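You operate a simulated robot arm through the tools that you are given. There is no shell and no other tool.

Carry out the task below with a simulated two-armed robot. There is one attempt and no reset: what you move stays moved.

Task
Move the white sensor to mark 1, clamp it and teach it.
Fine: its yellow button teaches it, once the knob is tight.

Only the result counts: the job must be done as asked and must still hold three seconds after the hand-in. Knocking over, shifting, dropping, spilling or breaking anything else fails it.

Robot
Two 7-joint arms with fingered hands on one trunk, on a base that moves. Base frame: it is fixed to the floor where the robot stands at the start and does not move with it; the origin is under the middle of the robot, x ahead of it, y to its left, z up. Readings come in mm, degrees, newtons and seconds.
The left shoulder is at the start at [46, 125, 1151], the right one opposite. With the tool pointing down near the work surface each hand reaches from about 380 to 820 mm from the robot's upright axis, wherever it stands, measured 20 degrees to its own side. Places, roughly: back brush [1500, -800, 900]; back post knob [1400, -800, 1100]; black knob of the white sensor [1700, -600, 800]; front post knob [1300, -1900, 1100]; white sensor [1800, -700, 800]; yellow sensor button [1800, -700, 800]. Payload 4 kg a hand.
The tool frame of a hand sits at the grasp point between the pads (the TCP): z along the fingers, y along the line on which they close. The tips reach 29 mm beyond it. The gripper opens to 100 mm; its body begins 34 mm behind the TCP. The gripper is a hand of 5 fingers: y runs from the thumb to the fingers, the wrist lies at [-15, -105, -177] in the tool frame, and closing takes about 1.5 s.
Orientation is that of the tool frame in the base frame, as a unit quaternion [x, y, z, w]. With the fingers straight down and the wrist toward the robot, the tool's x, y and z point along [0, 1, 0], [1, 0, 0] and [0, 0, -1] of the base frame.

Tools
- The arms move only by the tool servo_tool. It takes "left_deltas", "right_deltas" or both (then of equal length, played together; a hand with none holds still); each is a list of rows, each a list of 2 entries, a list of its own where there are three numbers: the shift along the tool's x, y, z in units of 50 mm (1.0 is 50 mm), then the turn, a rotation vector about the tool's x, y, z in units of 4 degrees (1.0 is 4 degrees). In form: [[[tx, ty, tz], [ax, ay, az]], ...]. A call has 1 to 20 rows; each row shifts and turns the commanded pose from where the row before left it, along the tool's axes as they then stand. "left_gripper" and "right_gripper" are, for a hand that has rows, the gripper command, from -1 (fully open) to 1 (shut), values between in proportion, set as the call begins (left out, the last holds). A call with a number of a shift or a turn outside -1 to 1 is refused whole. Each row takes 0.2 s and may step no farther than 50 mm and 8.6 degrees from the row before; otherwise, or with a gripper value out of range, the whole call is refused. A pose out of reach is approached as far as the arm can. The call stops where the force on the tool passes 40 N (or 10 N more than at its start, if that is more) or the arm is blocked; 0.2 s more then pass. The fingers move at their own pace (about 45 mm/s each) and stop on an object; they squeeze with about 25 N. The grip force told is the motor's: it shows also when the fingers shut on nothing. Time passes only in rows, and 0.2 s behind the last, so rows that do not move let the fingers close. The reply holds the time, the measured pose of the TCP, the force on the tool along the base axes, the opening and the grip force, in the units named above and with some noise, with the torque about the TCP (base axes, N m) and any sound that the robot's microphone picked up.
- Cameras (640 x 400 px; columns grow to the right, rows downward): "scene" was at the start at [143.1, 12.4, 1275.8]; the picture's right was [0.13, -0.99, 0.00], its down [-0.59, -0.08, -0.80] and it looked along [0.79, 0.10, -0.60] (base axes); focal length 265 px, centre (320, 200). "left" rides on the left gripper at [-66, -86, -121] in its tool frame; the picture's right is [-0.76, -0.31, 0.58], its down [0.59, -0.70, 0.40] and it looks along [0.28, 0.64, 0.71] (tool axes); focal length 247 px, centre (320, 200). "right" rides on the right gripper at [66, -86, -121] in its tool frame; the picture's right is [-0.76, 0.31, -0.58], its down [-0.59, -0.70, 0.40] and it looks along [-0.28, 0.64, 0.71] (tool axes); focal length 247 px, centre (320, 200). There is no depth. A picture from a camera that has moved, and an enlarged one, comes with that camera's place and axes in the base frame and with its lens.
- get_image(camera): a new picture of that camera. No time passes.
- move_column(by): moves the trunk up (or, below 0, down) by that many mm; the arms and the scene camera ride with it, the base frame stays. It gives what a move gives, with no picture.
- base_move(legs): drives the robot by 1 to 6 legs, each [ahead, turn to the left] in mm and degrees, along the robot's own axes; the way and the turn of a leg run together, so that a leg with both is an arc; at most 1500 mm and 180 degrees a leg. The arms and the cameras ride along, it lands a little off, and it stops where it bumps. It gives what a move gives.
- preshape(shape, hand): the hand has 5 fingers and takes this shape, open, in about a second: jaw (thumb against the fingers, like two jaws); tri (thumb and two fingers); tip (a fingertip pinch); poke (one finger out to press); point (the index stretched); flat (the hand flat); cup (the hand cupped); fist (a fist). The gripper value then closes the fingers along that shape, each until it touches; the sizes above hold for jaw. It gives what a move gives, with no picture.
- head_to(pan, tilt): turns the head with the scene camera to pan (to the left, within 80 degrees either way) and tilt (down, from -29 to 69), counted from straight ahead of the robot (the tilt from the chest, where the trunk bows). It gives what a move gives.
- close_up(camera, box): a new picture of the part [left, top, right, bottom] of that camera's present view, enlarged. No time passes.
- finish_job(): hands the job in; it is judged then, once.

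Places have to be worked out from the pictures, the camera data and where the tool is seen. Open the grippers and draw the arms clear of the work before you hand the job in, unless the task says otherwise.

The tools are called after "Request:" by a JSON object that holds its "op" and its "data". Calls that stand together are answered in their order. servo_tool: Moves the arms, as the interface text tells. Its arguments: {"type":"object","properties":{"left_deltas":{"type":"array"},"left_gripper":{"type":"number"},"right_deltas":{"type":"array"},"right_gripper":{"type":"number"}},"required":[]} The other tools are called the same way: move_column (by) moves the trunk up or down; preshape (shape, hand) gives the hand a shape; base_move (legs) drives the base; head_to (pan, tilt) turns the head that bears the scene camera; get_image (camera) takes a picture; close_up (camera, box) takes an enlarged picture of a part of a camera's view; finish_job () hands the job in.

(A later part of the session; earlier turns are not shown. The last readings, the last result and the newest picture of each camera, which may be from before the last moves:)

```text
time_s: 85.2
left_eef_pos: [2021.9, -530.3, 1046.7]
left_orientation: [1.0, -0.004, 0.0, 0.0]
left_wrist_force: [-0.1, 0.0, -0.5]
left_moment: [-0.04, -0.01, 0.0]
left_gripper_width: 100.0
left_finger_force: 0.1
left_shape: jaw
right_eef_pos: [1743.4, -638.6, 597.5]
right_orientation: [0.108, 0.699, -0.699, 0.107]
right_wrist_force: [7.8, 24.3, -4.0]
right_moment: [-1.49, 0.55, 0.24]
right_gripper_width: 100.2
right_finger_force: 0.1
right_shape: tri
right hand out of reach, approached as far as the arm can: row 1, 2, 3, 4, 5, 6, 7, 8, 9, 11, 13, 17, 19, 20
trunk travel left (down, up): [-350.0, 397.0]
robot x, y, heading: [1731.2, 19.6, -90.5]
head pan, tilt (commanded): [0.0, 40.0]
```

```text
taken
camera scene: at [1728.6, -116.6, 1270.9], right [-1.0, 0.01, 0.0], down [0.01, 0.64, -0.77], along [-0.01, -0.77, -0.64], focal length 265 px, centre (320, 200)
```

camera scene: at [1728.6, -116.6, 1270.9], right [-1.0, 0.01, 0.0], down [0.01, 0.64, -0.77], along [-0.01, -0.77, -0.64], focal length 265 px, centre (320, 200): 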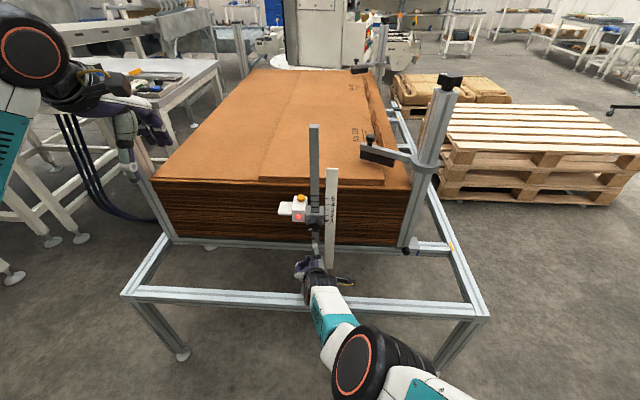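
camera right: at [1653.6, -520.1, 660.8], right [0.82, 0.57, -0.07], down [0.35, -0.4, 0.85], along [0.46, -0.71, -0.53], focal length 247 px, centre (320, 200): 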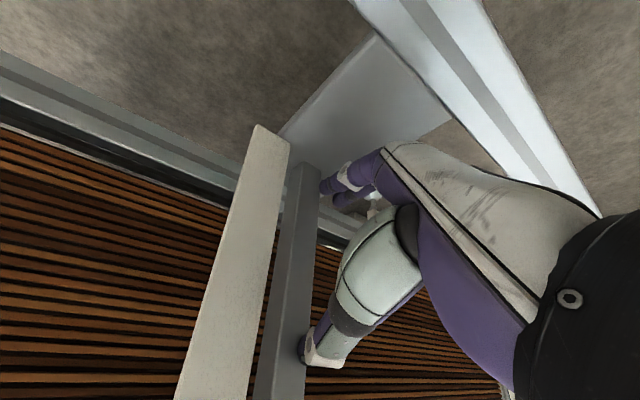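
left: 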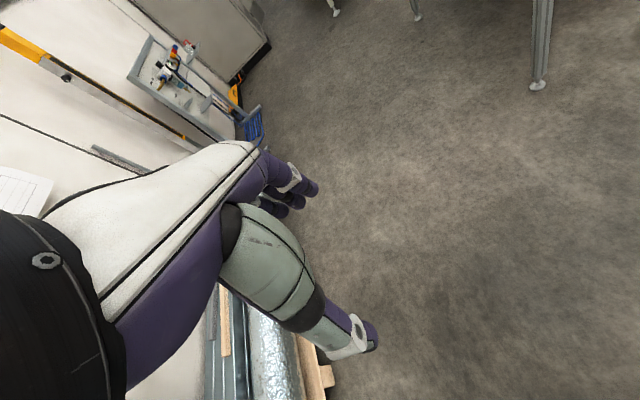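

The arm drifted off downward while its joints were near a limit, and the hand now touches the post with 24 N. I retreat straight back at once in small steps.

Request:
{"op": "servo_tool", "data": {"right_deltas": [[[0, 0, -0.2], [0, 0, 0]], [[0, 0, -0.2], [0, 0, 0]], [[0, 0, -0.4], [0, 0, 0]], [[0, 0, -0.4], [0, 0, 0]]]}}

Request:
{"op": "get_image", "data": {"camera": "scene"}}

Request:
{"op": "close_up", "data": {"camera": "scene", "box": [272, 185, 368, 245]}}

```text
time_s: 86.2
left_eef_pos: [2021.4, -528.1, 1046.6]
left_orientation: [1.0, -0.004, 0.0, 0.001]
left_wrist_force: [0.6, 0.0, 0.1]
left_moment: [0.01, -0.01, 0.02]
left_gripper_width: 99.8
left_finger_force: 0.1
left_shape: jaw
right_eef_pos: [1727.3, -600.3, 613.9]
right_orientation: [-0.108, -0.687, 0.712, -0.098]
right_wrist_force: [0.5, 0.3, 0.1]
right_moment: [-0.01, -0.01, -0.01]
right_gripper_width: 100.2
right_finger_force: 0.1
right_shape: tri
trunk travel left (down, up): [-350.0, 397.0]
robot x, y, heading: [1729.0, 24.7, -90.6]
head pan, tilt (commanded): [0.0, 40.0]
```

```text
taken
camera scene: at [1728.1, -117.6, 1270.9], right [-1.0, 0.01, 0.0], down [0.01, 0.64, -0.77], along [-0.01, -0.77, -0.64], focal length 265 px, centre (320, 200)
```

scene: 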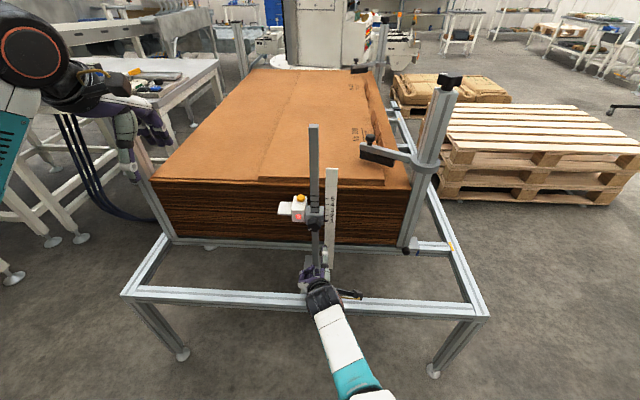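

```text
6.67 times, centred on (320, 215) of scene
camera zoom: at [1728.1, -117.6, 1270.9], right [-1.0, 0.01, 0.0], down [0.01, 0.64, -0.77], along [-0.01, -0.77, -0.64], focal length 1769 px, centre (320, 100)
```

zoom: 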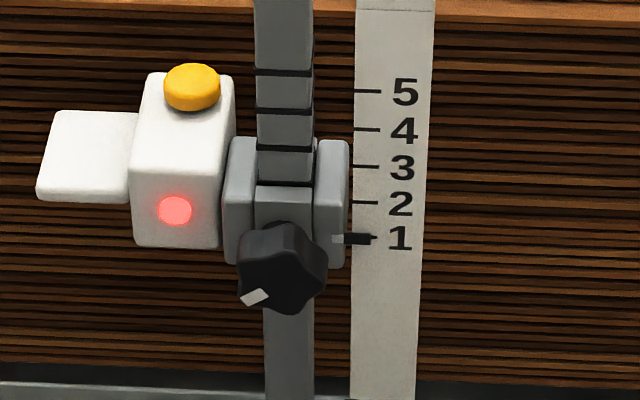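

Nothing was displaced: stand, scale and slider look unchanged, and the force is gone. I retreat further and then bring the hand up to the knob's height.

Request:
{"op": "servo_tool", "data": {"right_deltas": [[[0, 0, -0.5], [0, 0, 0]], [[0, 0, -0.5], [0, 0, 0]], [[0, 0, -0.5], [0, 0, 0]], [[0, 0, -0.5], [0, 0, 0]], [[0, 0, 0], [0, 0, 0]]]}}

Request:
{"op": "get_image", "data": {"camera": "scene"}}

```text
time_s: 87.3
left_eef_pos: [2022.1, -529.4, 1047.0]
left_orientation: [1.0, -0.005, 0.0, 0.0]
left_wrist_force: [-0.3, -0.8, -0.8]
left_moment: [-0.02, 0.0, 0.03]
left_gripper_width: 100.0
left_finger_force: 0.0
left_shape: jaw
right_eef_pos: [1741.4, -482.8, 600.2]
right_orientation: [-0.111, -0.696, 0.701, -0.104]
right_wrist_force: [-0.4, 1.1, 0.1]
right_moment: [-0.01, 0.02, -0.03]
right_gripper_width: 100.1
right_finger_force: 0.2
right_shape: tri
trunk travel left (down, up): [-350.0, 397.0]
robot x, y, heading: [1730.6, 24.2, -90.6]
head pan, tilt (commanded): [0.0, 40.0]
```

```text
taken
camera scene: at [1728.6, -117.7, 1270.9], right [-1.0, 0.01, 0.0], down [0.01, 0.64, -0.77], along [-0.01, -0.77, -0.64], focal length 265 px, centre (320, 200)
```

scene: 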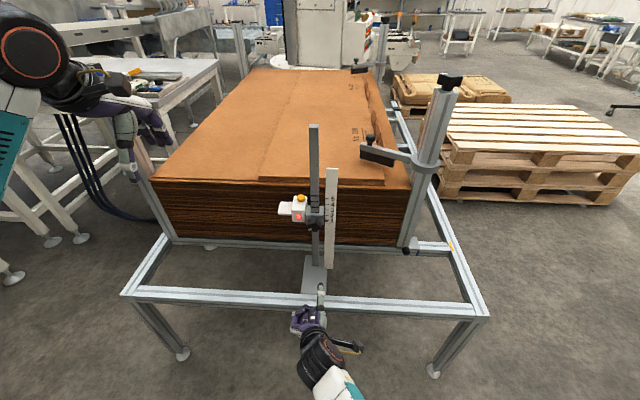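

The hand is free at (1741,-483,600), roll about -72 degrees. I raise it to the knob's height.

Request:
{"op": "servo_tool", "data": {"right_deltas": [[[-0.221, -0.7, 0], [0, 0, 0]], [[-0.221, -0.7, 0], [0, 0, 0]], [[-0.221, -0.7, 0], [0, 0, 0]], [[-0.221, -0.7, 0], [0, 0, 0]], [[0, 0, 0], [0, 0, 0]]]}}

Request:
{"op": "get_image", "data": {"camera": "right"}}

Request:
{"op": "get_image", "data": {"camera": "scene"}}

```text
time_s: 88.5
left_eef_pos: [2022.4, -529.0, 1047.9]
left_orientation: [1.0, -0.004, 0.0, -0.001]
left_wrist_force: [0.2, -0.1, 1.5]
left_moment: [0.02, -0.01, 0.0]
left_gripper_width: 99.9
left_finger_force: 0.2
left_shape: jaw
right_eef_pos: [1741.1, -482.1, 749.2]
right_orientation: [-0.109, -0.697, 0.701, -0.104]
right_wrist_force: [-0.2, -0.6, 0.3]
right_moment: [-0.02, -0.05, -0.01]
right_gripper_width: 100.1
right_finger_force: 0.1
right_shape: tri
trunk travel left (down, up): [-350.0, 397.0]
robot x, y, heading: [1730.2, 24.0, -90.6]
head pan, tilt (commanded): [0.0, 40.0]
```

```text
taken
camera right: at [1653.1, -361.9, 811.0], right [0.82, 0.57, -0.07], down [0.35, -0.4, 0.85], along [0.46, -0.72, -0.52], focal length 247 px, centre (320, 200)
```

right: 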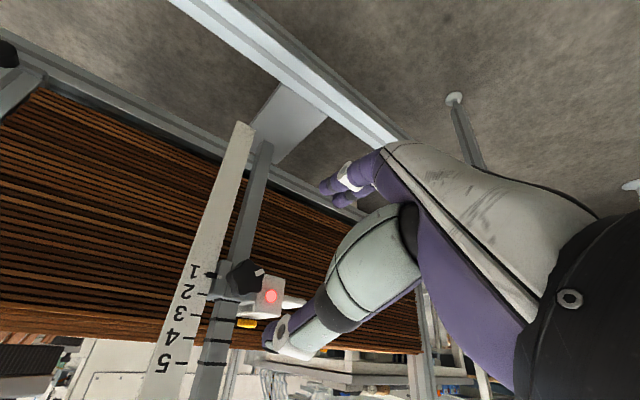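

```text
taken
camera scene: at [1728.2, -117.9, 1270.8], right [-1.0, 0.01, 0.0], down [0.01, 0.64, -0.77], along [-0.01, -0.77, -0.64], focal length 265 px, centre (320, 200)
```

scene: 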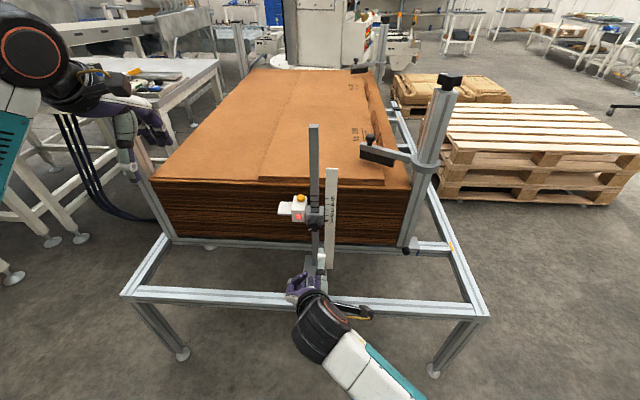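

The hand is back at the knob's height. I zoom the hand camera on the pointer and knob.

Request:
{"op": "close_up", "data": {"camera": "right", "box": [170, 240, 290, 330]}}

Request:
{"op": "close_up", "data": {"camera": "right", "box": [180, 255, 228, 285]}}

```text
4.44 times, centred on (230, 285) of right
camera zoom: at [1653.1, -361.9, 811.0], right [0.82, 0.57, -0.07], down [0.35, -0.4, 0.85], along [0.46, -0.72, -0.52], focal length 1098 px, centre (720, -178)
```

zoom: 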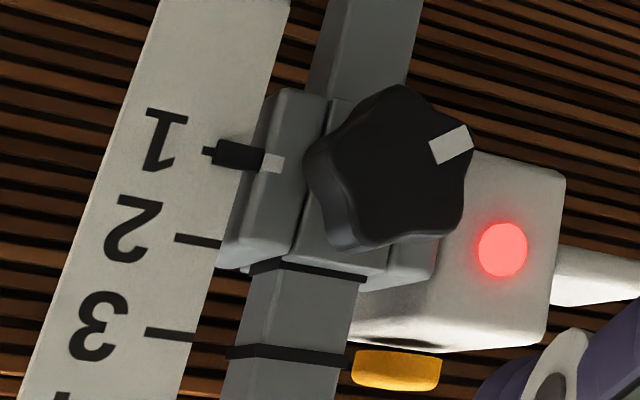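

```text
13.33 times, centred on (204, 270) of right
camera zoom: at [1653.1, -361.9, 811.0], right [0.82, 0.57, -0.07], down [0.35, -0.4, 0.85], along [0.46, -0.72, -0.52], focal length 3293 px, centre (1867, -733)
```

zoom: 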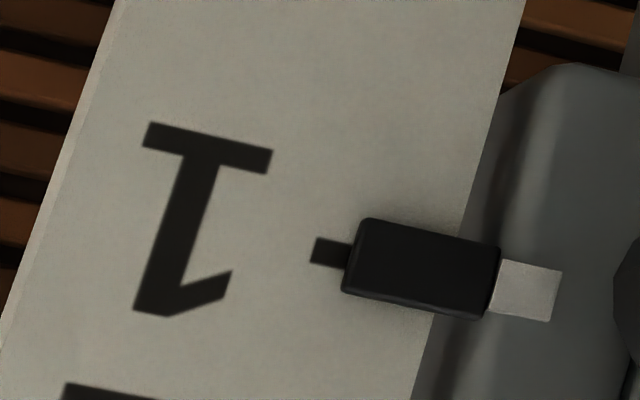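

The pointer is centred on the tick from this nearly level view too. To avoid pushing the slider vertically when closing, I roll to about -20 degrees so the fingers close sideways.

Request:
{"op": "servo_tool", "data": {"right_deltas": [[[0, 0, 0], [0, 0, 1]], [[0, 0, 0], [0, 0, 1]], [[0, 0, 0], [0, 0, 1]], [[0, 0, 0], [0, 0, 1]], [[0, 0, 0], [0, 0, 1]], [[0, 0, 0], [0, 0, 1]], [[0, 0, 0], [0, 0, 1]], [[0, 0, 0], [0, 0, 1]], [[0, 0, 0], [0, 0, 1]], [[0, 0, 0], [0, 0, 1]], [[0, 0, 0], [0, 0, 1]], [[0, 0, 0], [0, 0, 1]], [[0, 0, 0], [0, 0, 1]], [[0, 0, 0], [0, 0, 0]]]}}

Request:
{"op": "get_image", "data": {"camera": "right"}}

```text
time_s: 91.5
left_eef_pos: [2022.2, -529.0, 1047.5]
left_orientation: [1.0, -0.004, 0.0, 0.0]
left_wrist_force: [-0.4, -1.2, -0.2]
left_moment: [-0.02, 0.01, 0.02]
left_gripper_width: 99.9
left_finger_force: 0.1
left_shape: jaw
right_eef_pos: [1738.6, -482.8, 747.9]
right_orientation: [-0.404, -0.578, 0.584, -0.401]
right_wrist_force: [0.0, 0.5, 0.1]
right_moment: [0.0, 0.03, 0.0]
right_gripper_width: 99.7
right_finger_force: 0.0
right_shape: tri
trunk travel left (down, up): [-350.0, 397.0]
robot x, y, heading: [1731.8, 21.3, -90.8]
head pan, tilt (commanded): [0.0, 40.0]
```

```text
taken
camera right: at [1637.9, -362.7, 714.7], right [0.56, 0.58, 0.6], down [-0.45, -0.39, 0.8], along [0.69, -0.72, 0.04], focal length 247 px, centre (320, 200)
```

right: 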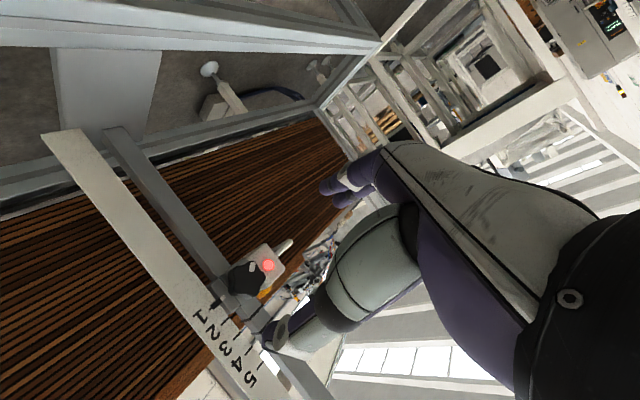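

I check the pointer from this slightly-below viewpoint, then approach.

Request:
{"op": "close_up", "data": {"camera": "right", "box": [180, 245, 290, 335]}}

Request:
{"op": "servo_tool", "data": {"right_deltas": [[[0, 0.02, 0.5], [0, 0, 0]], [[0, 0, 0.5], [0, 0, 0]], [[0, 0, 0.5], [0, 0, 0]], [[0, 0, 0.5], [0, 0, 0]], [[0, 0, 0], [0, 0, 0]]]}}

Request:
{"op": "close_up", "data": {"camera": "scene", "box": [272, 185, 368, 245]}}

Request:
{"op": "close_up", "data": {"camera": "right", "box": [200, 130, 400, 380]}}

```text
4.44 times, centred on (235, 290) of right
camera zoom: at [1637.9, -362.7, 714.7], right [0.56, 0.58, 0.6], down [-0.45, -0.39, 0.8], along [0.69, -0.72, 0.04], focal length 1098 px, centre (698, -200)
```

zoom: 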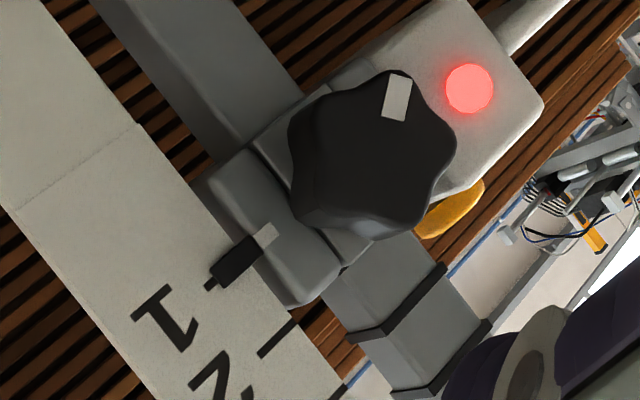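

```text
time_s: 92.8
left_eef_pos: [2021.2, -529.5, 1046.6]
left_orientation: [1.0, -0.004, 0.0, -0.001]
left_wrist_force: [-1.1, 0.5, 0.1]
left_moment: [-0.01, 0.03, -0.07]
left_gripper_width: 99.8
left_finger_force: 0.1
left_shape: jaw
right_eef_pos: [1740.1, -583.2, 746.2]
right_orientation: [-0.403, -0.578, 0.585, -0.401]
right_wrist_force: [0.2, 0.4, -0.2]
right_moment: [-0.01, -0.02, 0.04]
right_gripper_width: 99.9
right_finger_force: 0.1
right_shape: tri
trunk travel left (down, up): [-350.0, 397.0]
robot x, y, heading: [1732.0, 20.5, -90.8]
head pan, tilt (commanded): [0.0, 40.0]
```

```text
6.67 times, centred on (320, 215) of scene
camera zoom: at [1728.1, -117.9, 1270.9], right [-1.0, 0.01, 0.0], down [0.01, 0.64, -0.77], along [-0.01, -0.77, -0.64], focal length 1769 px, centre (320, 100)
```

zoom: 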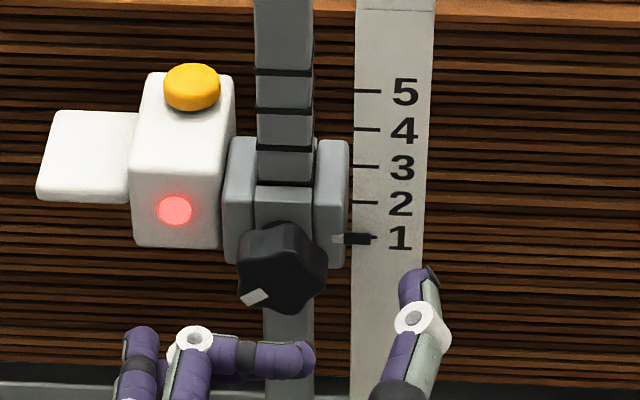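

```text
1.60 times, centred on (300, 255) of right
camera zoom: at [1637.0, -463.0, 715.5], right [0.56, 0.58, 0.6], down [-0.45, -0.39, 0.8], along [0.69, -0.72, 0.04], focal length 395 px, centre (352, 112)
```

zoom: 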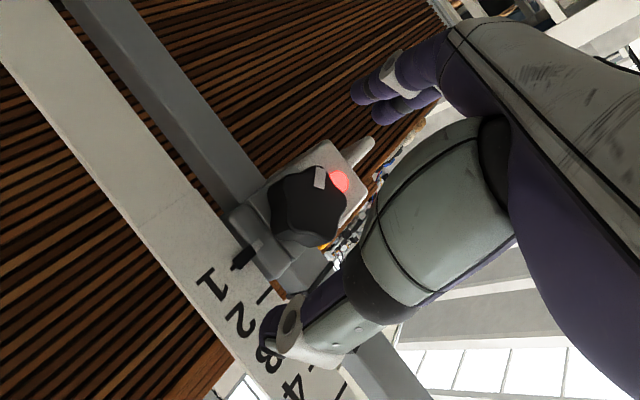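

All aligned with the knob between fingers and thumb. I go forward the last 31 mm.

Request:
{"op": "servo_tool", "data": {"right_deltas": [[[0, 0, 0.21], [0, 0, 0]], [[0, 0, 0.21], [0, 0, 0]], [[0, 0, 0.2], [0, 0, 0]], [[0, 0, 0], [0, 0, 0]]]}}

Request:
{"op": "close_up", "data": {"camera": "scene", "box": [272, 185, 368, 245]}}

```text
time_s: 93.8
left_eef_pos: [2021.0, -528.2, 1046.1]
left_orientation: [1.0, -0.004, 0.0, 0.0]
left_wrist_force: [0.2, 0.3, -0.6]
left_moment: [-0.01, -0.01, 0.0]
left_gripper_width: 99.8
left_finger_force: 0.0
left_shape: jaw
right_eef_pos: [1739.7, -613.2, 746.6]
right_orientation: [-0.403, -0.578, 0.585, -0.402]
right_wrist_force: [0.8, -0.1, 0.7]
right_moment: [0.0, 0.02, 0.0]
right_gripper_width: 100.0
right_finger_force: 0.0
right_shape: tri
trunk travel left (down, up): [-350.0, 397.0]
robot x, y, heading: [1731.8, 23.2, -90.4]
head pan, tilt (commanded): [0.0, 40.0]
```

```text
6.67 times, centred on (320, 215) of scene
camera zoom: at [1728.2, -117.9, 1270.8], right [-1.0, 0.01, 0.0], down [0.01, 0.64, -0.77], along [-0.01, -0.77, -0.64], focal length 1769 px, centre (320, 100)
```

zoom: 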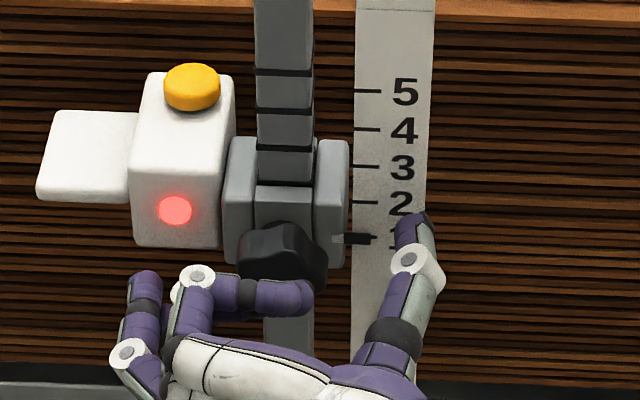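

No contact. I close on the knob.

Request:
{"op": "servo_tool", "data": {"right_deltas": [[[0, 0, 0], [0, 0, 0]], [[0, 0, 0], [0, 0, 0]], [[0, 0, 0], [0, 0, 0]], [[0, 0, 0], [0, 0, 0]], [[0, 0, 0], [0, 0, 0]], [[0, 0, 0], [0, 0, 0]], [[0, 0, 0], [0, 0, 0]], [[0, 0, 0], [0, 0, 0]], [[0, 0, 0], [0, 0, 0]]], "right_gripper": 1}}

Request:
{"op": "close_up", "data": {"camera": "scene", "box": [308, 208, 340, 228]}}

Request:
{"op": "close_up", "data": {"camera": "right", "box": [200, 130, 400, 380]}}

```text
time_s: 95.8
left_eef_pos: [2020.6, -528.8, 1047.1]
left_orientation: [1.0, -0.005, 0.0, 0.001]
left_wrist_force: [-0.4, 0.1, -0.4]
left_moment: [0.0, 0.01, -0.01]
left_gripper_width: 99.4
left_finger_force: 0.1
left_shape: jaw
right_eef_pos: [1740.1, -614.6, 747.6]
right_orientation: [-0.403, -0.578, 0.585, -0.402]
right_wrist_force: [1.4, -1.3, 1.0]
right_moment: [-0.01, 0.02, 0.03]
right_gripper_width: 29.6
right_finger_force: 24.8
right_shape: tri
trunk travel left (down, up): [-350.0, 397.0]
robot x, y, heading: [1730.4, 20.8, -90.7]
head pan, tilt (commanded): [0.0, 40.0]
```

```text
16.00 times, centred on (324, 218) of scene
camera zoom: at [1728.2, -118.0, 1270.8], right [-1.0, 0.01, 0.0], down [0.01, 0.64, -0.77], along [-0.01, -0.77, -0.64], focal length 4245 px, centre (256, -88)
```

zoom: 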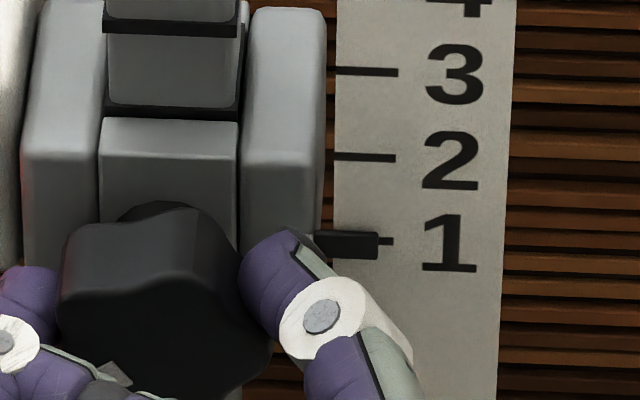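

```text
1.60 times, centred on (300, 255) of right
camera zoom: at [1637.5, -493.9, 716.2], right [0.56, 0.58, 0.6], down [-0.45, -0.39, 0.8], along [0.69, -0.72, 0.04], focal length 395 px, centre (352, 112)
```

zoom: 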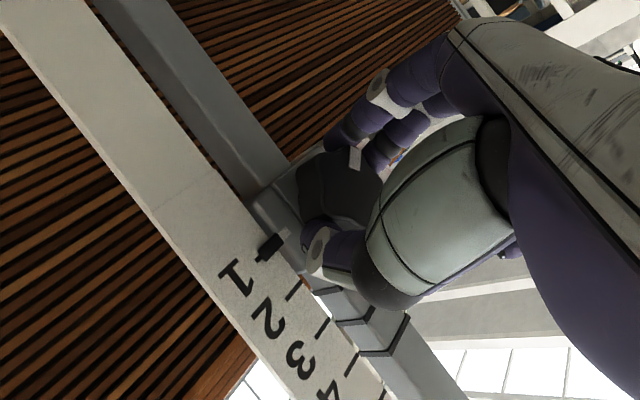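

Gripped without moving the slider (pointer still on the tick). I turn clockwise 40 degrees.

Request:
{"op": "servo_tool", "data": {"right_deltas": [[[0, 0, 0], [0, 0, 1]], [[0, 0, 0], [0, 0, 1]], [[0, 0, 0], [0, 0, 1]], [[0, 0, 0], [0, 0, 1]], [[0, 0, 0], [0, 0, 1]], [[0, 0, 0], [0, 0, 1]], [[0, 0, 0], [0, 0, 1]], [[0, 0, 0], [0, 0, 1]], [[0, 0, 0], [0, 0, 1]], [[0, 0, 0], [0, 0, 1]]]}}

Request:
{"op": "close_up", "data": {"camera": "scene", "box": [308, 208, 340, 228]}}

Request:
{"op": "close_up", "data": {"camera": "right", "box": [200, 130, 400, 380]}}

```text
time_s: 98.0
left_eef_pos: [2021.4, -529.4, 1047.9]
left_orientation: [1.0, -0.004, 0.0, -0.002]
left_wrist_force: [0.8, -0.2, -0.1]
left_moment: [0.0, 0.01, 0.02]
left_gripper_width: 99.7
left_finger_force: 0.2
left_shape: jaw
right_eef_pos: [1740.8, -614.5, 746.0]
right_orientation: [0.578, 0.405, -0.412, 0.577]
right_wrist_force: [1.7, -5.3, 0.9]
right_moment: [-0.04, 0.11, 0.02]
right_gripper_width: 29.3
right_finger_force: 25.2
right_shape: tri
trunk travel left (down, up): [-350.0, 397.0]
robot x, y, heading: [1731.9, 25.1, -90.7]
head pan, tilt (commanded): [0.0, 40.0]
```

```text
16.00 times, centred on (324, 218) of scene
camera zoom: at [1728.4, -118.4, 1270.8], right [-1.0, 0.01, 0.0], down [0.01, 0.64, -0.77], along [-0.01, -0.77, -0.64], focal length 4245 px, centre (256, -88)
```

zoom: 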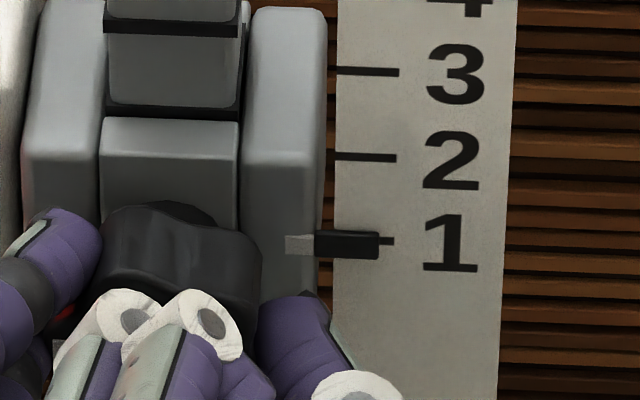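

```text
1.60 times, centred on (300, 255) of right
camera zoom: at [1682.0, -494.3, 655.9], right [0.04, 0.58, 0.81], down [-0.86, -0.39, 0.32], along [0.5, -0.71, 0.48], focal length 395 px, centre (352, 112)
```

zoom: 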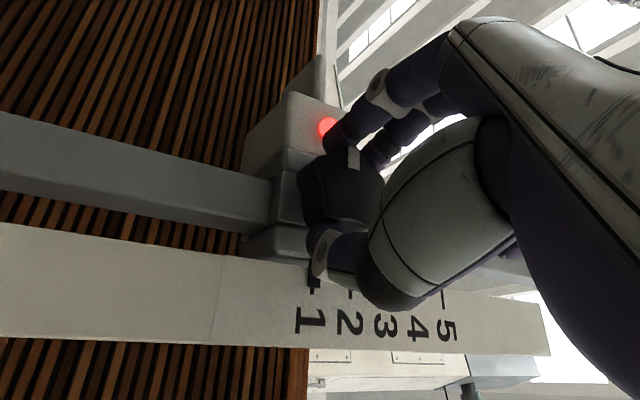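

The knob followed and the pointer holds. I turn 32 degrees more (staying inside the arm's range).

Request:
{"op": "servo_tool", "data": {"right_deltas": [[[0, 0, 0], [0, 0, 1]], [[0, 0, 0], [0, 0, 1]], [[0, 0, 0], [0, 0, 1]], [[0, 0, 0], [0, 0, 1]], [[0, 0, 0], [0, 0, 1]], [[0, 0, 0], [0, 0, 1]], [[0, 0, 0], [0, 0, 1]], [[0, 0, 0], [0, 0, 1]]]}}

Request:
{"op": "close_up", "data": {"camera": "scene", "box": [308, 208, 340, 228]}}

Request:
{"op": "close_up", "data": {"camera": "right", "box": [200, 130, 400, 380]}}

```text
time_s: 99.8
left_eef_pos: [2022.8, -529.8, 1047.9]
left_orientation: [1.0, -0.005, 0.0, -0.001]
left_wrist_force: [0.3, -0.1, -0.1]
left_moment: [-0.01, -0.02, 0.0]
left_gripper_width: 99.9
left_finger_force: 0.1
left_shape: jaw
right_eef_pos: [1740.7, -613.6, 748.7]
right_orientation: [0.665, 0.229, -0.238, 0.669]
right_wrist_force: [9.2, -2.9, -0.5]
right_moment: [0.02, 0.38, 0.25]
right_gripper_width: 27.4
right_finger_force: 25.3
right_shape: tri
trunk travel left (down, up): [-350.0, 397.0]
robot x, y, heading: [1726.6, 26.6, -90.6]
head pan, tilt (commanded): [0.0, 40.0]
```

```text
16.00 times, centred on (324, 218) of scene
camera zoom: at [1728.7, -118.2, 1271.0], right [-1.0, 0.01, 0.0], down [0.01, 0.64, -0.77], along [-0.01, -0.77, -0.64], focal length 4245 px, centre (256, -88)
```

zoom: 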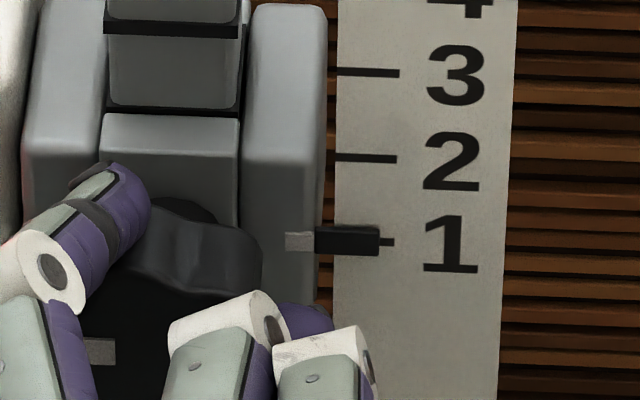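

```text
1.60 times, centred on (300, 255) of right
camera zoom: at [1739.0, -496.2, 639.9], right [-0.4, 0.59, 0.71], down [-0.9, -0.39, -0.18], along [0.17, -0.71, 0.69], focal length 395 px, centre (352, 112)
```

zoom: 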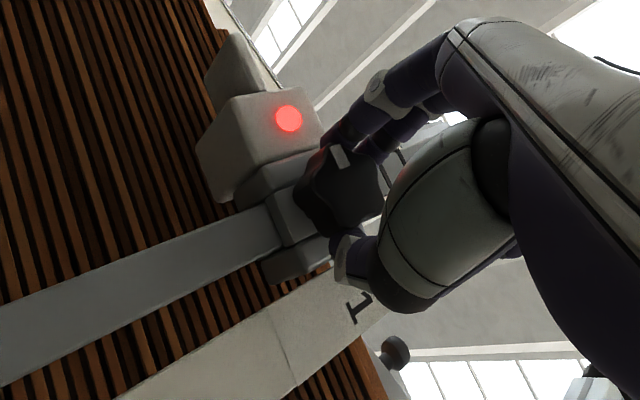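

The resisting torque has risen to 0.38 N m and the white mark points straight left again, as at the start; the pointer is centred on the tick. I turn a little more to be sure it is tight.

Request:
{"op": "servo_tool", "data": {"right_deltas": [[[0, 0, 0], [0, 0, 1]], [[0, 0, 0], [0, 0, 1]], [[0, 0, 0], [0, 0, 0]]]}}

Request:
{"op": "close_up", "data": {"camera": "scene", "box": [308, 208, 340, 228]}}

Request:
{"op": "close_up", "data": {"camera": "right", "box": [200, 130, 400, 380]}}

```text
time_s: 100.5
left_eef_pos: [2021.6, -531.4, 1047.4]
left_orientation: [1.0, -0.006, 0.0, 0.0]
left_wrist_force: [0.1, 0.0, -0.1]
left_moment: [0.0, 0.01, 0.01]
left_gripper_width: 99.7
left_finger_force: 0.1
left_shape: jaw
right_eef_pos: [1739.2, -615.0, 747.9]
right_orientation: [0.681, 0.183, -0.19, 0.684]
right_wrist_force: [0.2, -5.3, 3.2]
right_moment: [-0.12, 0.31, 0.13]
right_gripper_width: 26.2
right_finger_force: 25.2
right_shape: tri
trunk travel left (down, up): [-350.0, 397.0]
robot x, y, heading: [1730.5, 24.8, -90.4]
head pan, tilt (commanded): [0.0, 40.0]
```

```text
16.00 times, centred on (324, 218) of scene
camera zoom: at [1728.3, -118.1, 1270.9], right [-1.0, 0.01, 0.0], down [0.01, 0.64, -0.77], along [-0.01, -0.77, -0.64], focal length 4245 px, centre (256, -88)
```

zoom: 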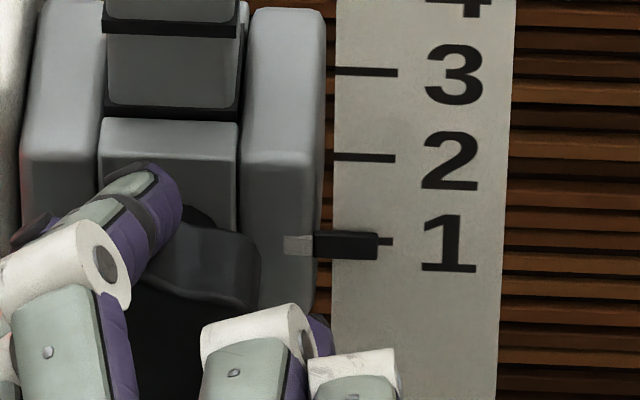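

```text
1.60 times, centred on (300, 255) of right
camera zoom: at [1753.4, -496.3, 640.2], right [-0.49, 0.59, 0.64], down [-0.87, -0.39, -0.3], along [0.07, -0.71, 0.7], focal length 395 px, centre (352, 112)
```

zoom: 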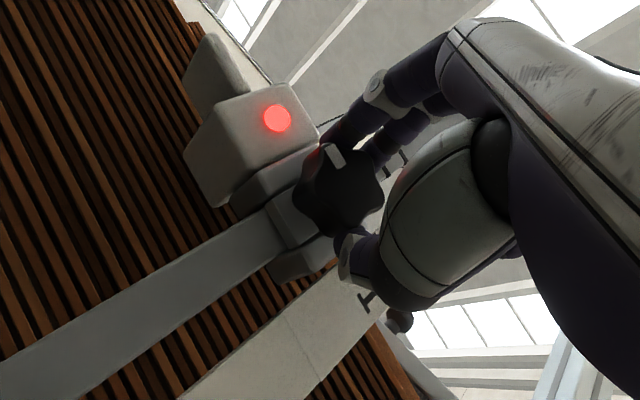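

The knob now resists and the fingers begin to slip on it at about 0.35 N m, with the mark back at its starting direction. I open the hand and back off to inspect knob and pointer.

Request:
{"op": "servo_tool", "data": {"right_deltas": [[[0, 0, 0], [0, 0, 0]], [[0, 0, 0], [0, 0, 0]], [[0, 0, 0], [0, 0, 0]], [[0, 0, 0], [0, 0, 0]], [[0, 0, 0], [0, 0, 0]], [[0, 0, 0], [0, 0, 0]], [[0, 0, 0], [0, 0, 0]], [[0, 0, 0], [0, 0, 0]], [[0, 0, 0], [0, 0, 0]]], "right_gripper": -1}}

Request:
{"op": "servo_tool", "data": {"right_deltas": [[[0, 0, -0.4], [0, 0, 0]], [[0, 0, -0.4], [0, 0, 0]], [[0, 0, -0.4], [0, 0, 0]], [[0, 0, -0.4], [0, 0, 0]], [[0, 0, -0.4], [0, 0, 0]], [[0, 0, 0], [0, 0, 0]]]}}

Request:
{"op": "close_up", "data": {"camera": "scene", "box": [272, 185, 368, 245]}}

Request:
{"op": "close_up", "data": {"camera": "right", "box": [170, 210, 298, 370]}}

Request:
{"op": "close_up", "data": {"camera": "scene", "box": [308, 208, 340, 228]}}

```text
time_s: 102.5
left_eef_pos: [2020.9, -530.1, 1047.3]
left_orientation: [1.0, -0.004, 0.0, 0.0]
left_wrist_force: [0.2, 0.2, -0.6]
left_moment: [0.02, -0.02, 0.02]
left_gripper_width: 99.7
left_finger_force: 0.1
left_shape: jaw
right_eef_pos: [1740.7, -614.7, 746.2]
right_orientation: [0.681, 0.183, -0.19, 0.683]
right_wrist_force: [-1.0, 0.3, 0.2]
right_moment: [0.01, -0.01, 0.02]
right_gripper_width: 99.6
right_finger_force: 0.0
right_shape: tri
trunk travel left (down, up): [-350.0, 397.0]
robot x, y, heading: [1731.0, 25.4, -90.7]
head pan, tilt (commanded): [0.0, 40.0]
```

```text
time_s: 104.0
left_eef_pos: [2021.0, -528.8, 1047.3]
left_orientation: [1.0, -0.005, 0.0, 0.0]
left_wrist_force: [-0.3, 0.2, -0.2]
left_moment: [-0.01, 0.0, -0.02]
left_gripper_width: 99.8
left_finger_force: 0.0
left_shape: jaw
right_eef_pos: [1741.5, -514.1, 746.0]
right_orientation: [0.681, 0.183, -0.19, 0.683]
right_wrist_force: [-0.6, -1.0, -0.4]
right_moment: [0.0, 0.01, -0.04]
right_gripper_width: 99.8
right_finger_force: 0.0
right_shape: tri
trunk travel left (down, up): [-350.0, 397.0]
robot x, y, heading: [1728.9, 20.9, -90.5]
head pan, tilt (commanded): [0.0, 40.0]
```

```text
6.67 times, centred on (320, 215) of scene
camera zoom: at [1728.3, -117.9, 1270.8], right [-1.0, 0.01, 0.0], down [0.01, 0.64, -0.77], along [-0.01, -0.77, -0.64], focal length 1769 px, centre (320, 100)
```

zoom: 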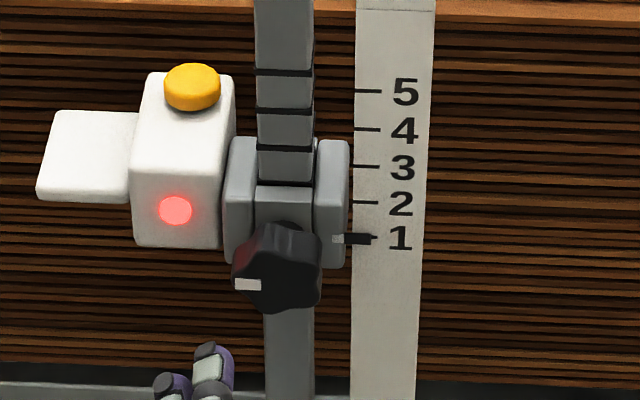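

```text
2.50 times, centred on (234, 290) of right
camera zoom: at [1753.9, -394.8, 639.5], right [-0.49, 0.58, 0.65], down [-0.87, -0.39, -0.3], along [0.08, -0.71, 0.7], focal length 617 px, centre (535, -25)
```

zoom: 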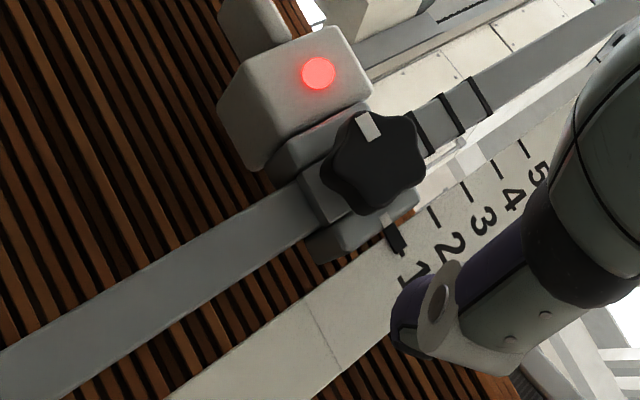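

```text
16.00 times, centred on (324, 218) of scene
camera zoom: at [1728.3, -117.9, 1270.8], right [-1.0, 0.01, 0.0], down [0.01, 0.64, -0.77], along [-0.01, -0.77, -0.64], focal length 4245 px, centre (256, -88)
```

zoom: 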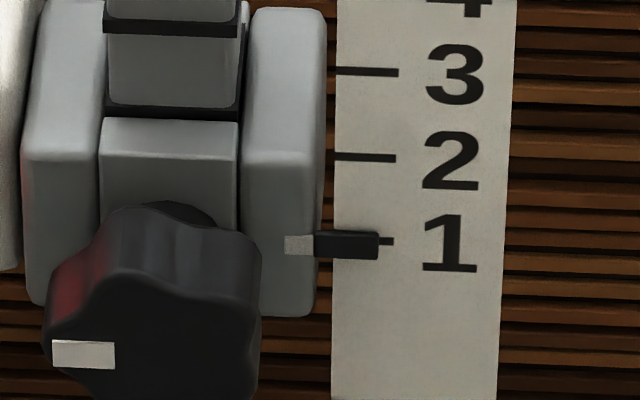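

The mark points exactly as at the start, and the pointer is on mark 1. To be sure it is really tight, I roll back to about 0 degrees and take one more grip to feel whether the knob still turns.

Request:
{"op": "servo_tool", "data": {"right_deltas": [[[0, 0, 0], [0, 0, -1]], [[0, 0, 0], [0, 0, -1]], [[0, 0, 0], [0, 0, -1]], [[0, 0, 0], [0, 0, -1]], [[0, 0, 0], [0, 0, -1]], [[0, 0, 0], [0, 0, -1]], [[0, 0, 0], [0, 0, -1]], [[0, 0, 0], [0, 0, -1]], [[0, 0, 0], [0, 0, -1]], [[0, 0, 0], [0, 0, -1]], [[0, 0, 0], [0, 0, -1]], [[0, 0, 0], [0, 0, -1]], [[0, 0, 0], [0, 0, -1]], [[0, 0, 0], [0, 0, -1]], [[0, 0, 0], [0, 0, -1]], [[0, 0, 0], [0, 0, -1]], [[0, 0, 0], [0, 0, -1]], [[0, 0, 0], [0, 0, 0]]]}}

Request:
{"op": "get_image", "data": {"camera": "right"}}

Request:
{"op": "close_up", "data": {"camera": "right", "box": [180, 245, 290, 335]}}

```text
time_s: 107.8
left_eef_pos: [2021.4, -529.1, 1046.9]
left_orientation: [1.0, -0.004, 0.0, 0.0]
left_wrist_force: [-0.3, -0.2, -0.2]
left_moment: [0.01, 0.0, -0.01]
left_gripper_width: 99.8
left_finger_force: 0.1
left_shape: jaw
right_eef_pos: [1741.7, -512.2, 745.7]
right_orientation: [-0.461, -0.533, 0.54, -0.46]
right_wrist_force: [0.3, 0.4, 1.1]
right_moment: [-0.02, -0.03, -0.01]
right_gripper_width: 100.0
right_finger_force: 0.1
right_shape: tri
trunk travel left (down, up): [-350.0, 397.0]
robot x, y, heading: [1728.3, 22.6, -90.6]
head pan, tilt (commanded): [0.0, 40.0]
```

```text
taken
camera right: at [1646.9, -393.8, 693.7], right [0.42, 0.58, 0.7], down [-0.61, -0.39, 0.69], along [0.67, -0.72, 0.19], focal length 247 px, centre (320, 200)
```

right: 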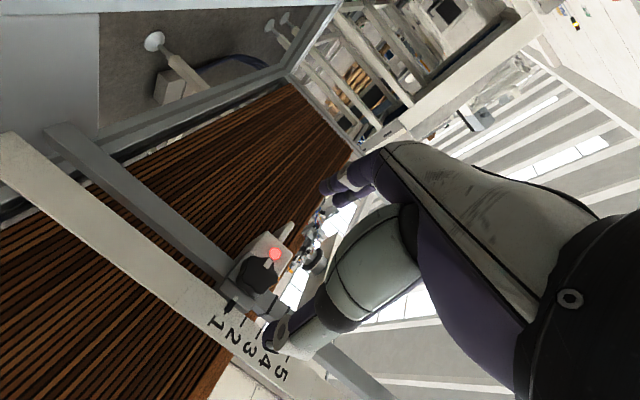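

```text
4.44 times, centred on (235, 290) of right
camera zoom: at [1646.9, -393.8, 693.7], right [0.42, 0.58, 0.7], down [-0.61, -0.39, 0.69], along [0.67, -0.72, 0.19], focal length 1098 px, centre (698, -200)
```

zoom: 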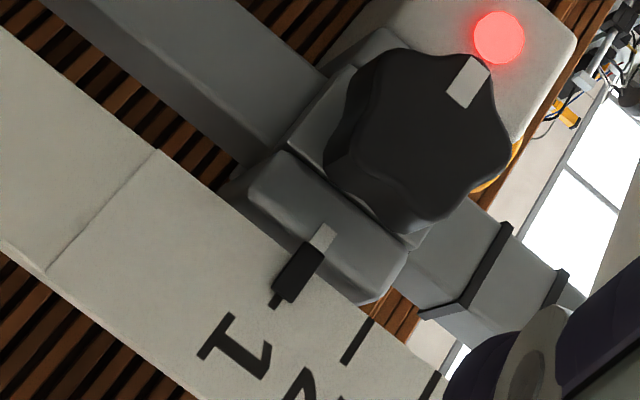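

Pointer still centred. I approach the knob again and close on it.

Request:
{"op": "servo_tool", "data": {"right_deltas": [[[-0.02, 0, 0.45], [0, 0, 0]], [[0, 0, 0.45], [0, 0, 0]], [[0, 0, 0.45], [0, 0, 0]], [[0, 0, 0.35], [0, 0, 0]], [[0, 0, 0.33], [0, 0, 0]], [[0, 0, 0], [0, 0, 0]]]}}

Request:
{"op": "servo_tool", "data": {"right_deltas": [[[0, 0, 0], [0, 0, 0]], [[0, 0, 0], [0, 0, 0]], [[0, 0, 0], [0, 0, 0]], [[0, 0, 0], [0, 0, 0]], [[0, 0, 0], [0, 0, 0]], [[0, 0, 0], [0, 0, 0]], [[0, 0, 0], [0, 0, 0]], [[0, 0, 0], [0, 0, 0]], [[0, 0, 0], [0, 0, 0]]], "right_gripper": 1}}

Request:
{"op": "close_up", "data": {"camera": "scene", "box": [308, 208, 340, 228]}}

Request:
{"op": "close_up", "data": {"camera": "right", "box": [200, 130, 400, 380]}}

```text
time_s: 109.2
left_eef_pos: [2022.3, -529.1, 1047.4]
left_orientation: [1.0, -0.004, 0.0, 0.0]
left_wrist_force: [0.2, -0.5, -1.0]
left_moment: [-0.02, 0.02, 0.0]
left_gripper_width: 100.2
left_finger_force: 0.1
left_shape: jaw
right_eef_pos: [1738.7, -616.6, 748.9]
right_orientation: [-0.462, -0.532, 0.539, -0.461]
right_wrist_force: [-0.3, 0.5, -0.1]
right_moment: [-0.02, -0.02, -0.02]
right_gripper_width: 99.7
right_finger_force: 0.1
right_shape: tri
trunk travel left (down, up): [-350.0, 397.0]
robot x, y, heading: [1730.2, 22.3, -90.9]
head pan, tilt (commanded): [0.0, 40.0]
```

```text
time_s: 111.2
left_eef_pos: [2021.1, -529.8, 1046.4]
left_orientation: [1.0, -0.005, 0.0, 0.001]
left_wrist_force: [0.8, 0.0, -0.5]
left_moment: [0.01, 0.01, 0.03]
left_gripper_width: 99.8
left_finger_force: 0.1
left_shape: jaw
right_eef_pos: [1738.4, -615.8, 748.7]
right_orientation: [-0.462, -0.533, 0.539, -0.46]
right_wrist_force: [1.6, -0.5, -0.8]
right_moment: [0.0, -0.02, -0.01]
right_gripper_width: 28.7
right_finger_force: 24.8
right_shape: tri
trunk travel left (down, up): [-350.0, 397.0]
robot x, y, heading: [1729.0, 22.0, -90.5]
head pan, tilt (commanded): [0.0, 40.0]
```

```text
16.00 times, centred on (324, 218) of scene
camera zoom: at [1728.2, -118.1, 1270.8], right [-1.0, 0.01, 0.0], down [0.01, 0.64, -0.77], along [-0.01, -0.77, -0.64], focal length 4245 px, centre (256, -88)
```

zoom: 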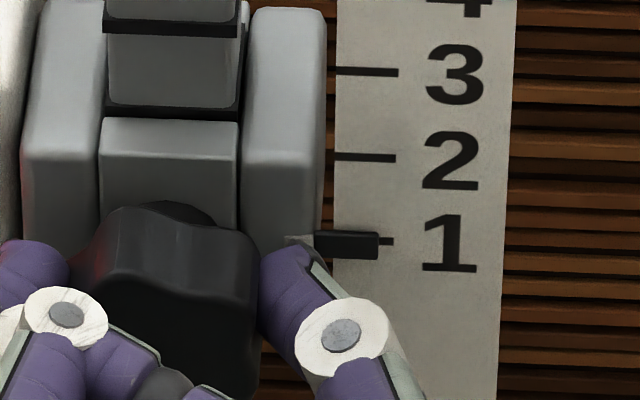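

```text
1.60 times, centred on (300, 255) of right
camera zoom: at [1644.8, -495.8, 695.7], right [0.42, 0.58, 0.7], down [-0.61, -0.39, 0.69], along [0.67, -0.72, 0.19], focal length 395 px, centre (352, 112)
```

zoom: 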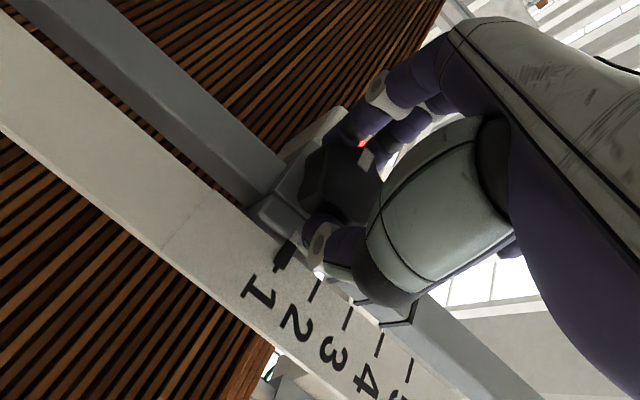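

Firm grip, slider unmoved. I turn clockwise 16 degrees and read the torque.

Request:
{"op": "servo_tool", "data": {"right_deltas": [[[0, 0, 0], [0, 0, 1]], [[0, 0, 0], [0, 0, 1]], [[0, 0, 0], [0, 0, 1]], [[0, 0, 0], [0, 0, 1]]]}}

Request:
{"op": "close_up", "data": {"camera": "scene", "box": [308, 208, 340, 228]}}

Request:
{"op": "close_up", "data": {"camera": "right", "box": [200, 130, 400, 380]}}

```text
time_s: 112.2
left_eef_pos: [2020.7, -530.9, 1047.0]
left_orientation: [1.0, -0.005, -0.001, -0.001]
left_wrist_force: [0.3, 0.4, 0.4]
left_moment: [-0.01, -0.01, -0.01]
left_gripper_width: 99.8
left_finger_force: 0.1
left_shape: jaw
right_eef_pos: [1740.0, -616.6, 745.1]
right_orientation: [0.533, 0.463, -0.471, 0.529]
right_wrist_force: [-4.7, -3.7, -6.0]
right_moment: [0.17, 0.19, -0.08]
right_gripper_width: 27.1
right_finger_force: 25.1
right_shape: tri
trunk travel left (down, up): [-350.0, 397.0]
robot x, y, heading: [1731.9, 20.8, -90.9]
head pan, tilt (commanded): [0.0, 40.0]
```

```text
16.00 times, centred on (324, 218) of scene
camera zoom: at [1727.8, -118.9, 1270.7], right [-1.0, 0.01, 0.0], down [0.01, 0.64, -0.77], along [-0.01, -0.77, -0.64], focal length 4245 px, centre (256, -88)
```

zoom: 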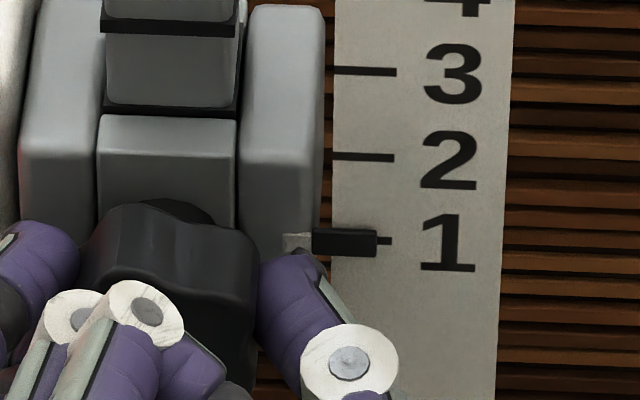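

```text
1.60 times, centred on (300, 255) of right
camera zoom: at [1663.7, -495.8, 670.1], right [0.21, 0.58, 0.79], down [-0.78, -0.39, 0.49], along [0.59, -0.72, 0.37], focal length 395 px, centre (352, 112)
```

zoom: 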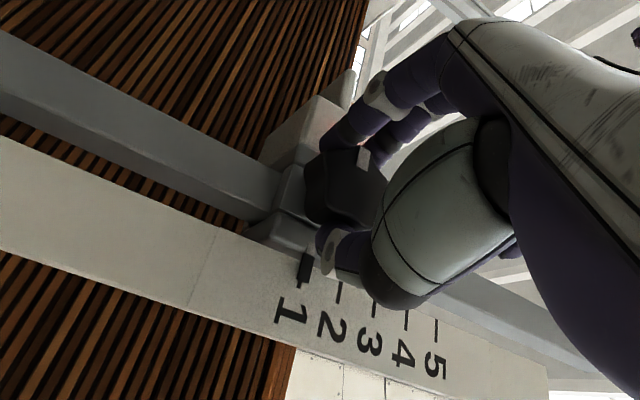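

Torque 0.19 N m so far. I turn another 16 degrees.

Request:
{"op": "servo_tool", "data": {"right_deltas": [[[0, 0, 0], [0, 0, 1]], [[0, 0, 0], [0, 0, 1]], [[0, 0, 0], [0, 0, 1]], [[0, 0, 0], [0, 0, 1]]]}}

Request:
{"op": "close_up", "data": {"camera": "scene", "box": [308, 208, 340, 228]}}

Request:
{"op": "close_up", "data": {"camera": "right", "box": [200, 130, 400, 380]}}

```text
time_s: 113.2
left_eef_pos: [2021.6, -530.4, 1046.4]
left_orientation: [1.0, -0.005, 0.0, -0.001]
left_wrist_force: [-0.8, -0.3, 0.4]
left_moment: [-0.01, -0.01, 0.05]
left_gripper_width: 99.9
left_finger_force: 0.1
left_shape: jaw
right_eef_pos: [1740.6, -616.5, 744.9]
right_orientation: [0.592, 0.386, -0.39, 0.59]
right_wrist_force: [1.0, -6.0, -12.4]
right_moment: [0.34, 0.42, 0.16]
right_gripper_width: 25.4
right_finger_force: 25.1
right_shape: tri
trunk travel left (down, up): [-350.0, 397.0]
robot x, y, heading: [1730.8, 26.0, -90.5]
head pan, tilt (commanded): [0.0, 40.0]
```

```text
16.00 times, centred on (324, 218) of scene
camera zoom: at [1728.5, -119.8, 1270.5], right [-1.0, 0.01, 0.0], down [0.01, 0.64, -0.76], along [-0.01, -0.76, -0.64], focal length 4245 px, centre (256, -88)
```

zoom: 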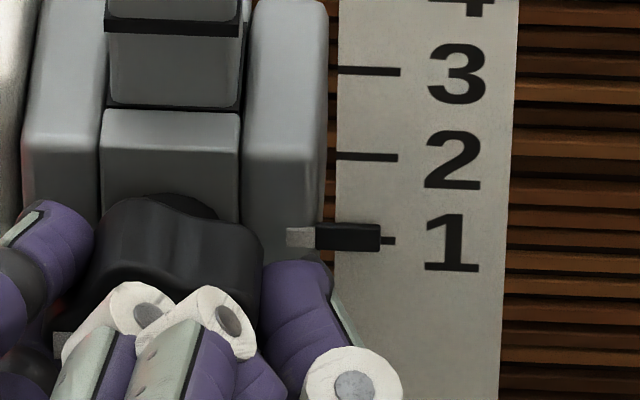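

```text
1.60 times, centred on (300, 255) of right
camera zoom: at [1689.1, -496.6, 651.1], right [-0.01, 0.58, 0.82], down [-0.88, -0.39, 0.26], along [0.47, -0.72, 0.52], focal length 395 px, centre (352, 112)
```

zoom: 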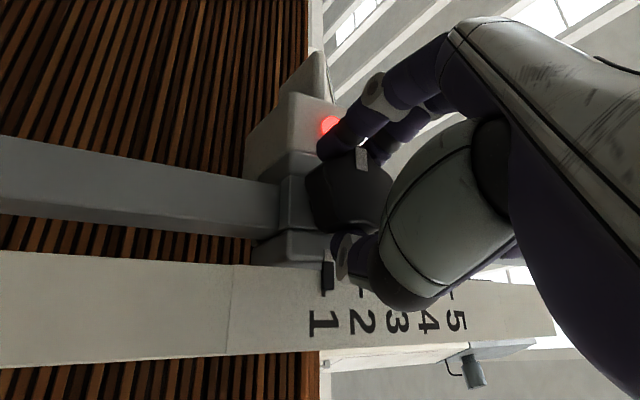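

The torque is now 0.42 N m, and the knob has gone about 25 degrees past its starting angle, but the hand pushes up 12 N and the pointer crept ~1 mm high. I nudge the hand down 3.5 mm.

Request:
{"op": "servo_tool", "data": {"right_deltas": [[[0.064, -0.027, 0], [0, 0, 0]], [[0, 0, 0], [0, 0, 0]]]}}

Request:
{"op": "close_up", "data": {"camera": "scene", "box": [308, 208, 340, 228]}}

```text
time_s: 113.8
left_eef_pos: [2021.6, -529.7, 1046.9]
left_orientation: [1.0, -0.004, 0.0, -0.001]
left_wrist_force: [0.1, 0.7, -0.5]
left_moment: [-0.03, 0.0, -0.01]
left_gripper_width: 99.7
left_finger_force: 0.1
left_shape: jaw
right_eef_pos: [1740.3, -617.4, 745.8]
right_orientation: [0.59, 0.384, -0.392, 0.592]
right_wrist_force: [0.1, -5.9, -3.8]
right_moment: [0.21, 0.38, 0.17]
right_gripper_width: 25.6
right_finger_force: 24.7
right_shape: tri
trunk travel left (down, up): [-350.0, 397.0]
robot x, y, heading: [1730.4, 19.4, -90.7]
head pan, tilt (commanded): [0.0, 40.0]
```

```text
16.00 times, centred on (324, 218) of scene
camera zoom: at [1728.3, -119.1, 1270.8], right [-1.0, 0.01, 0.0], down [0.01, 0.64, -0.77], along [-0.01, -0.77, -0.64], focal length 4245 px, centre (256, -88)
```

zoom: 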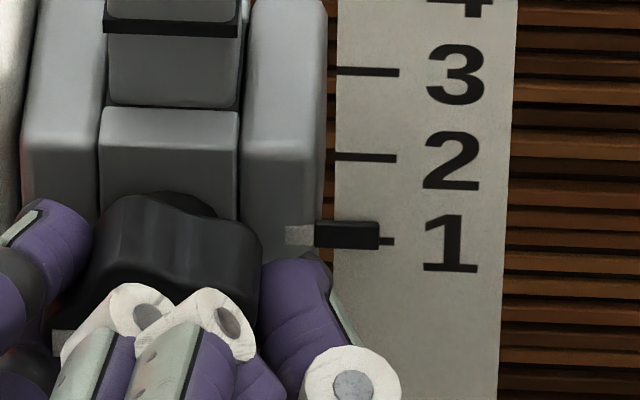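

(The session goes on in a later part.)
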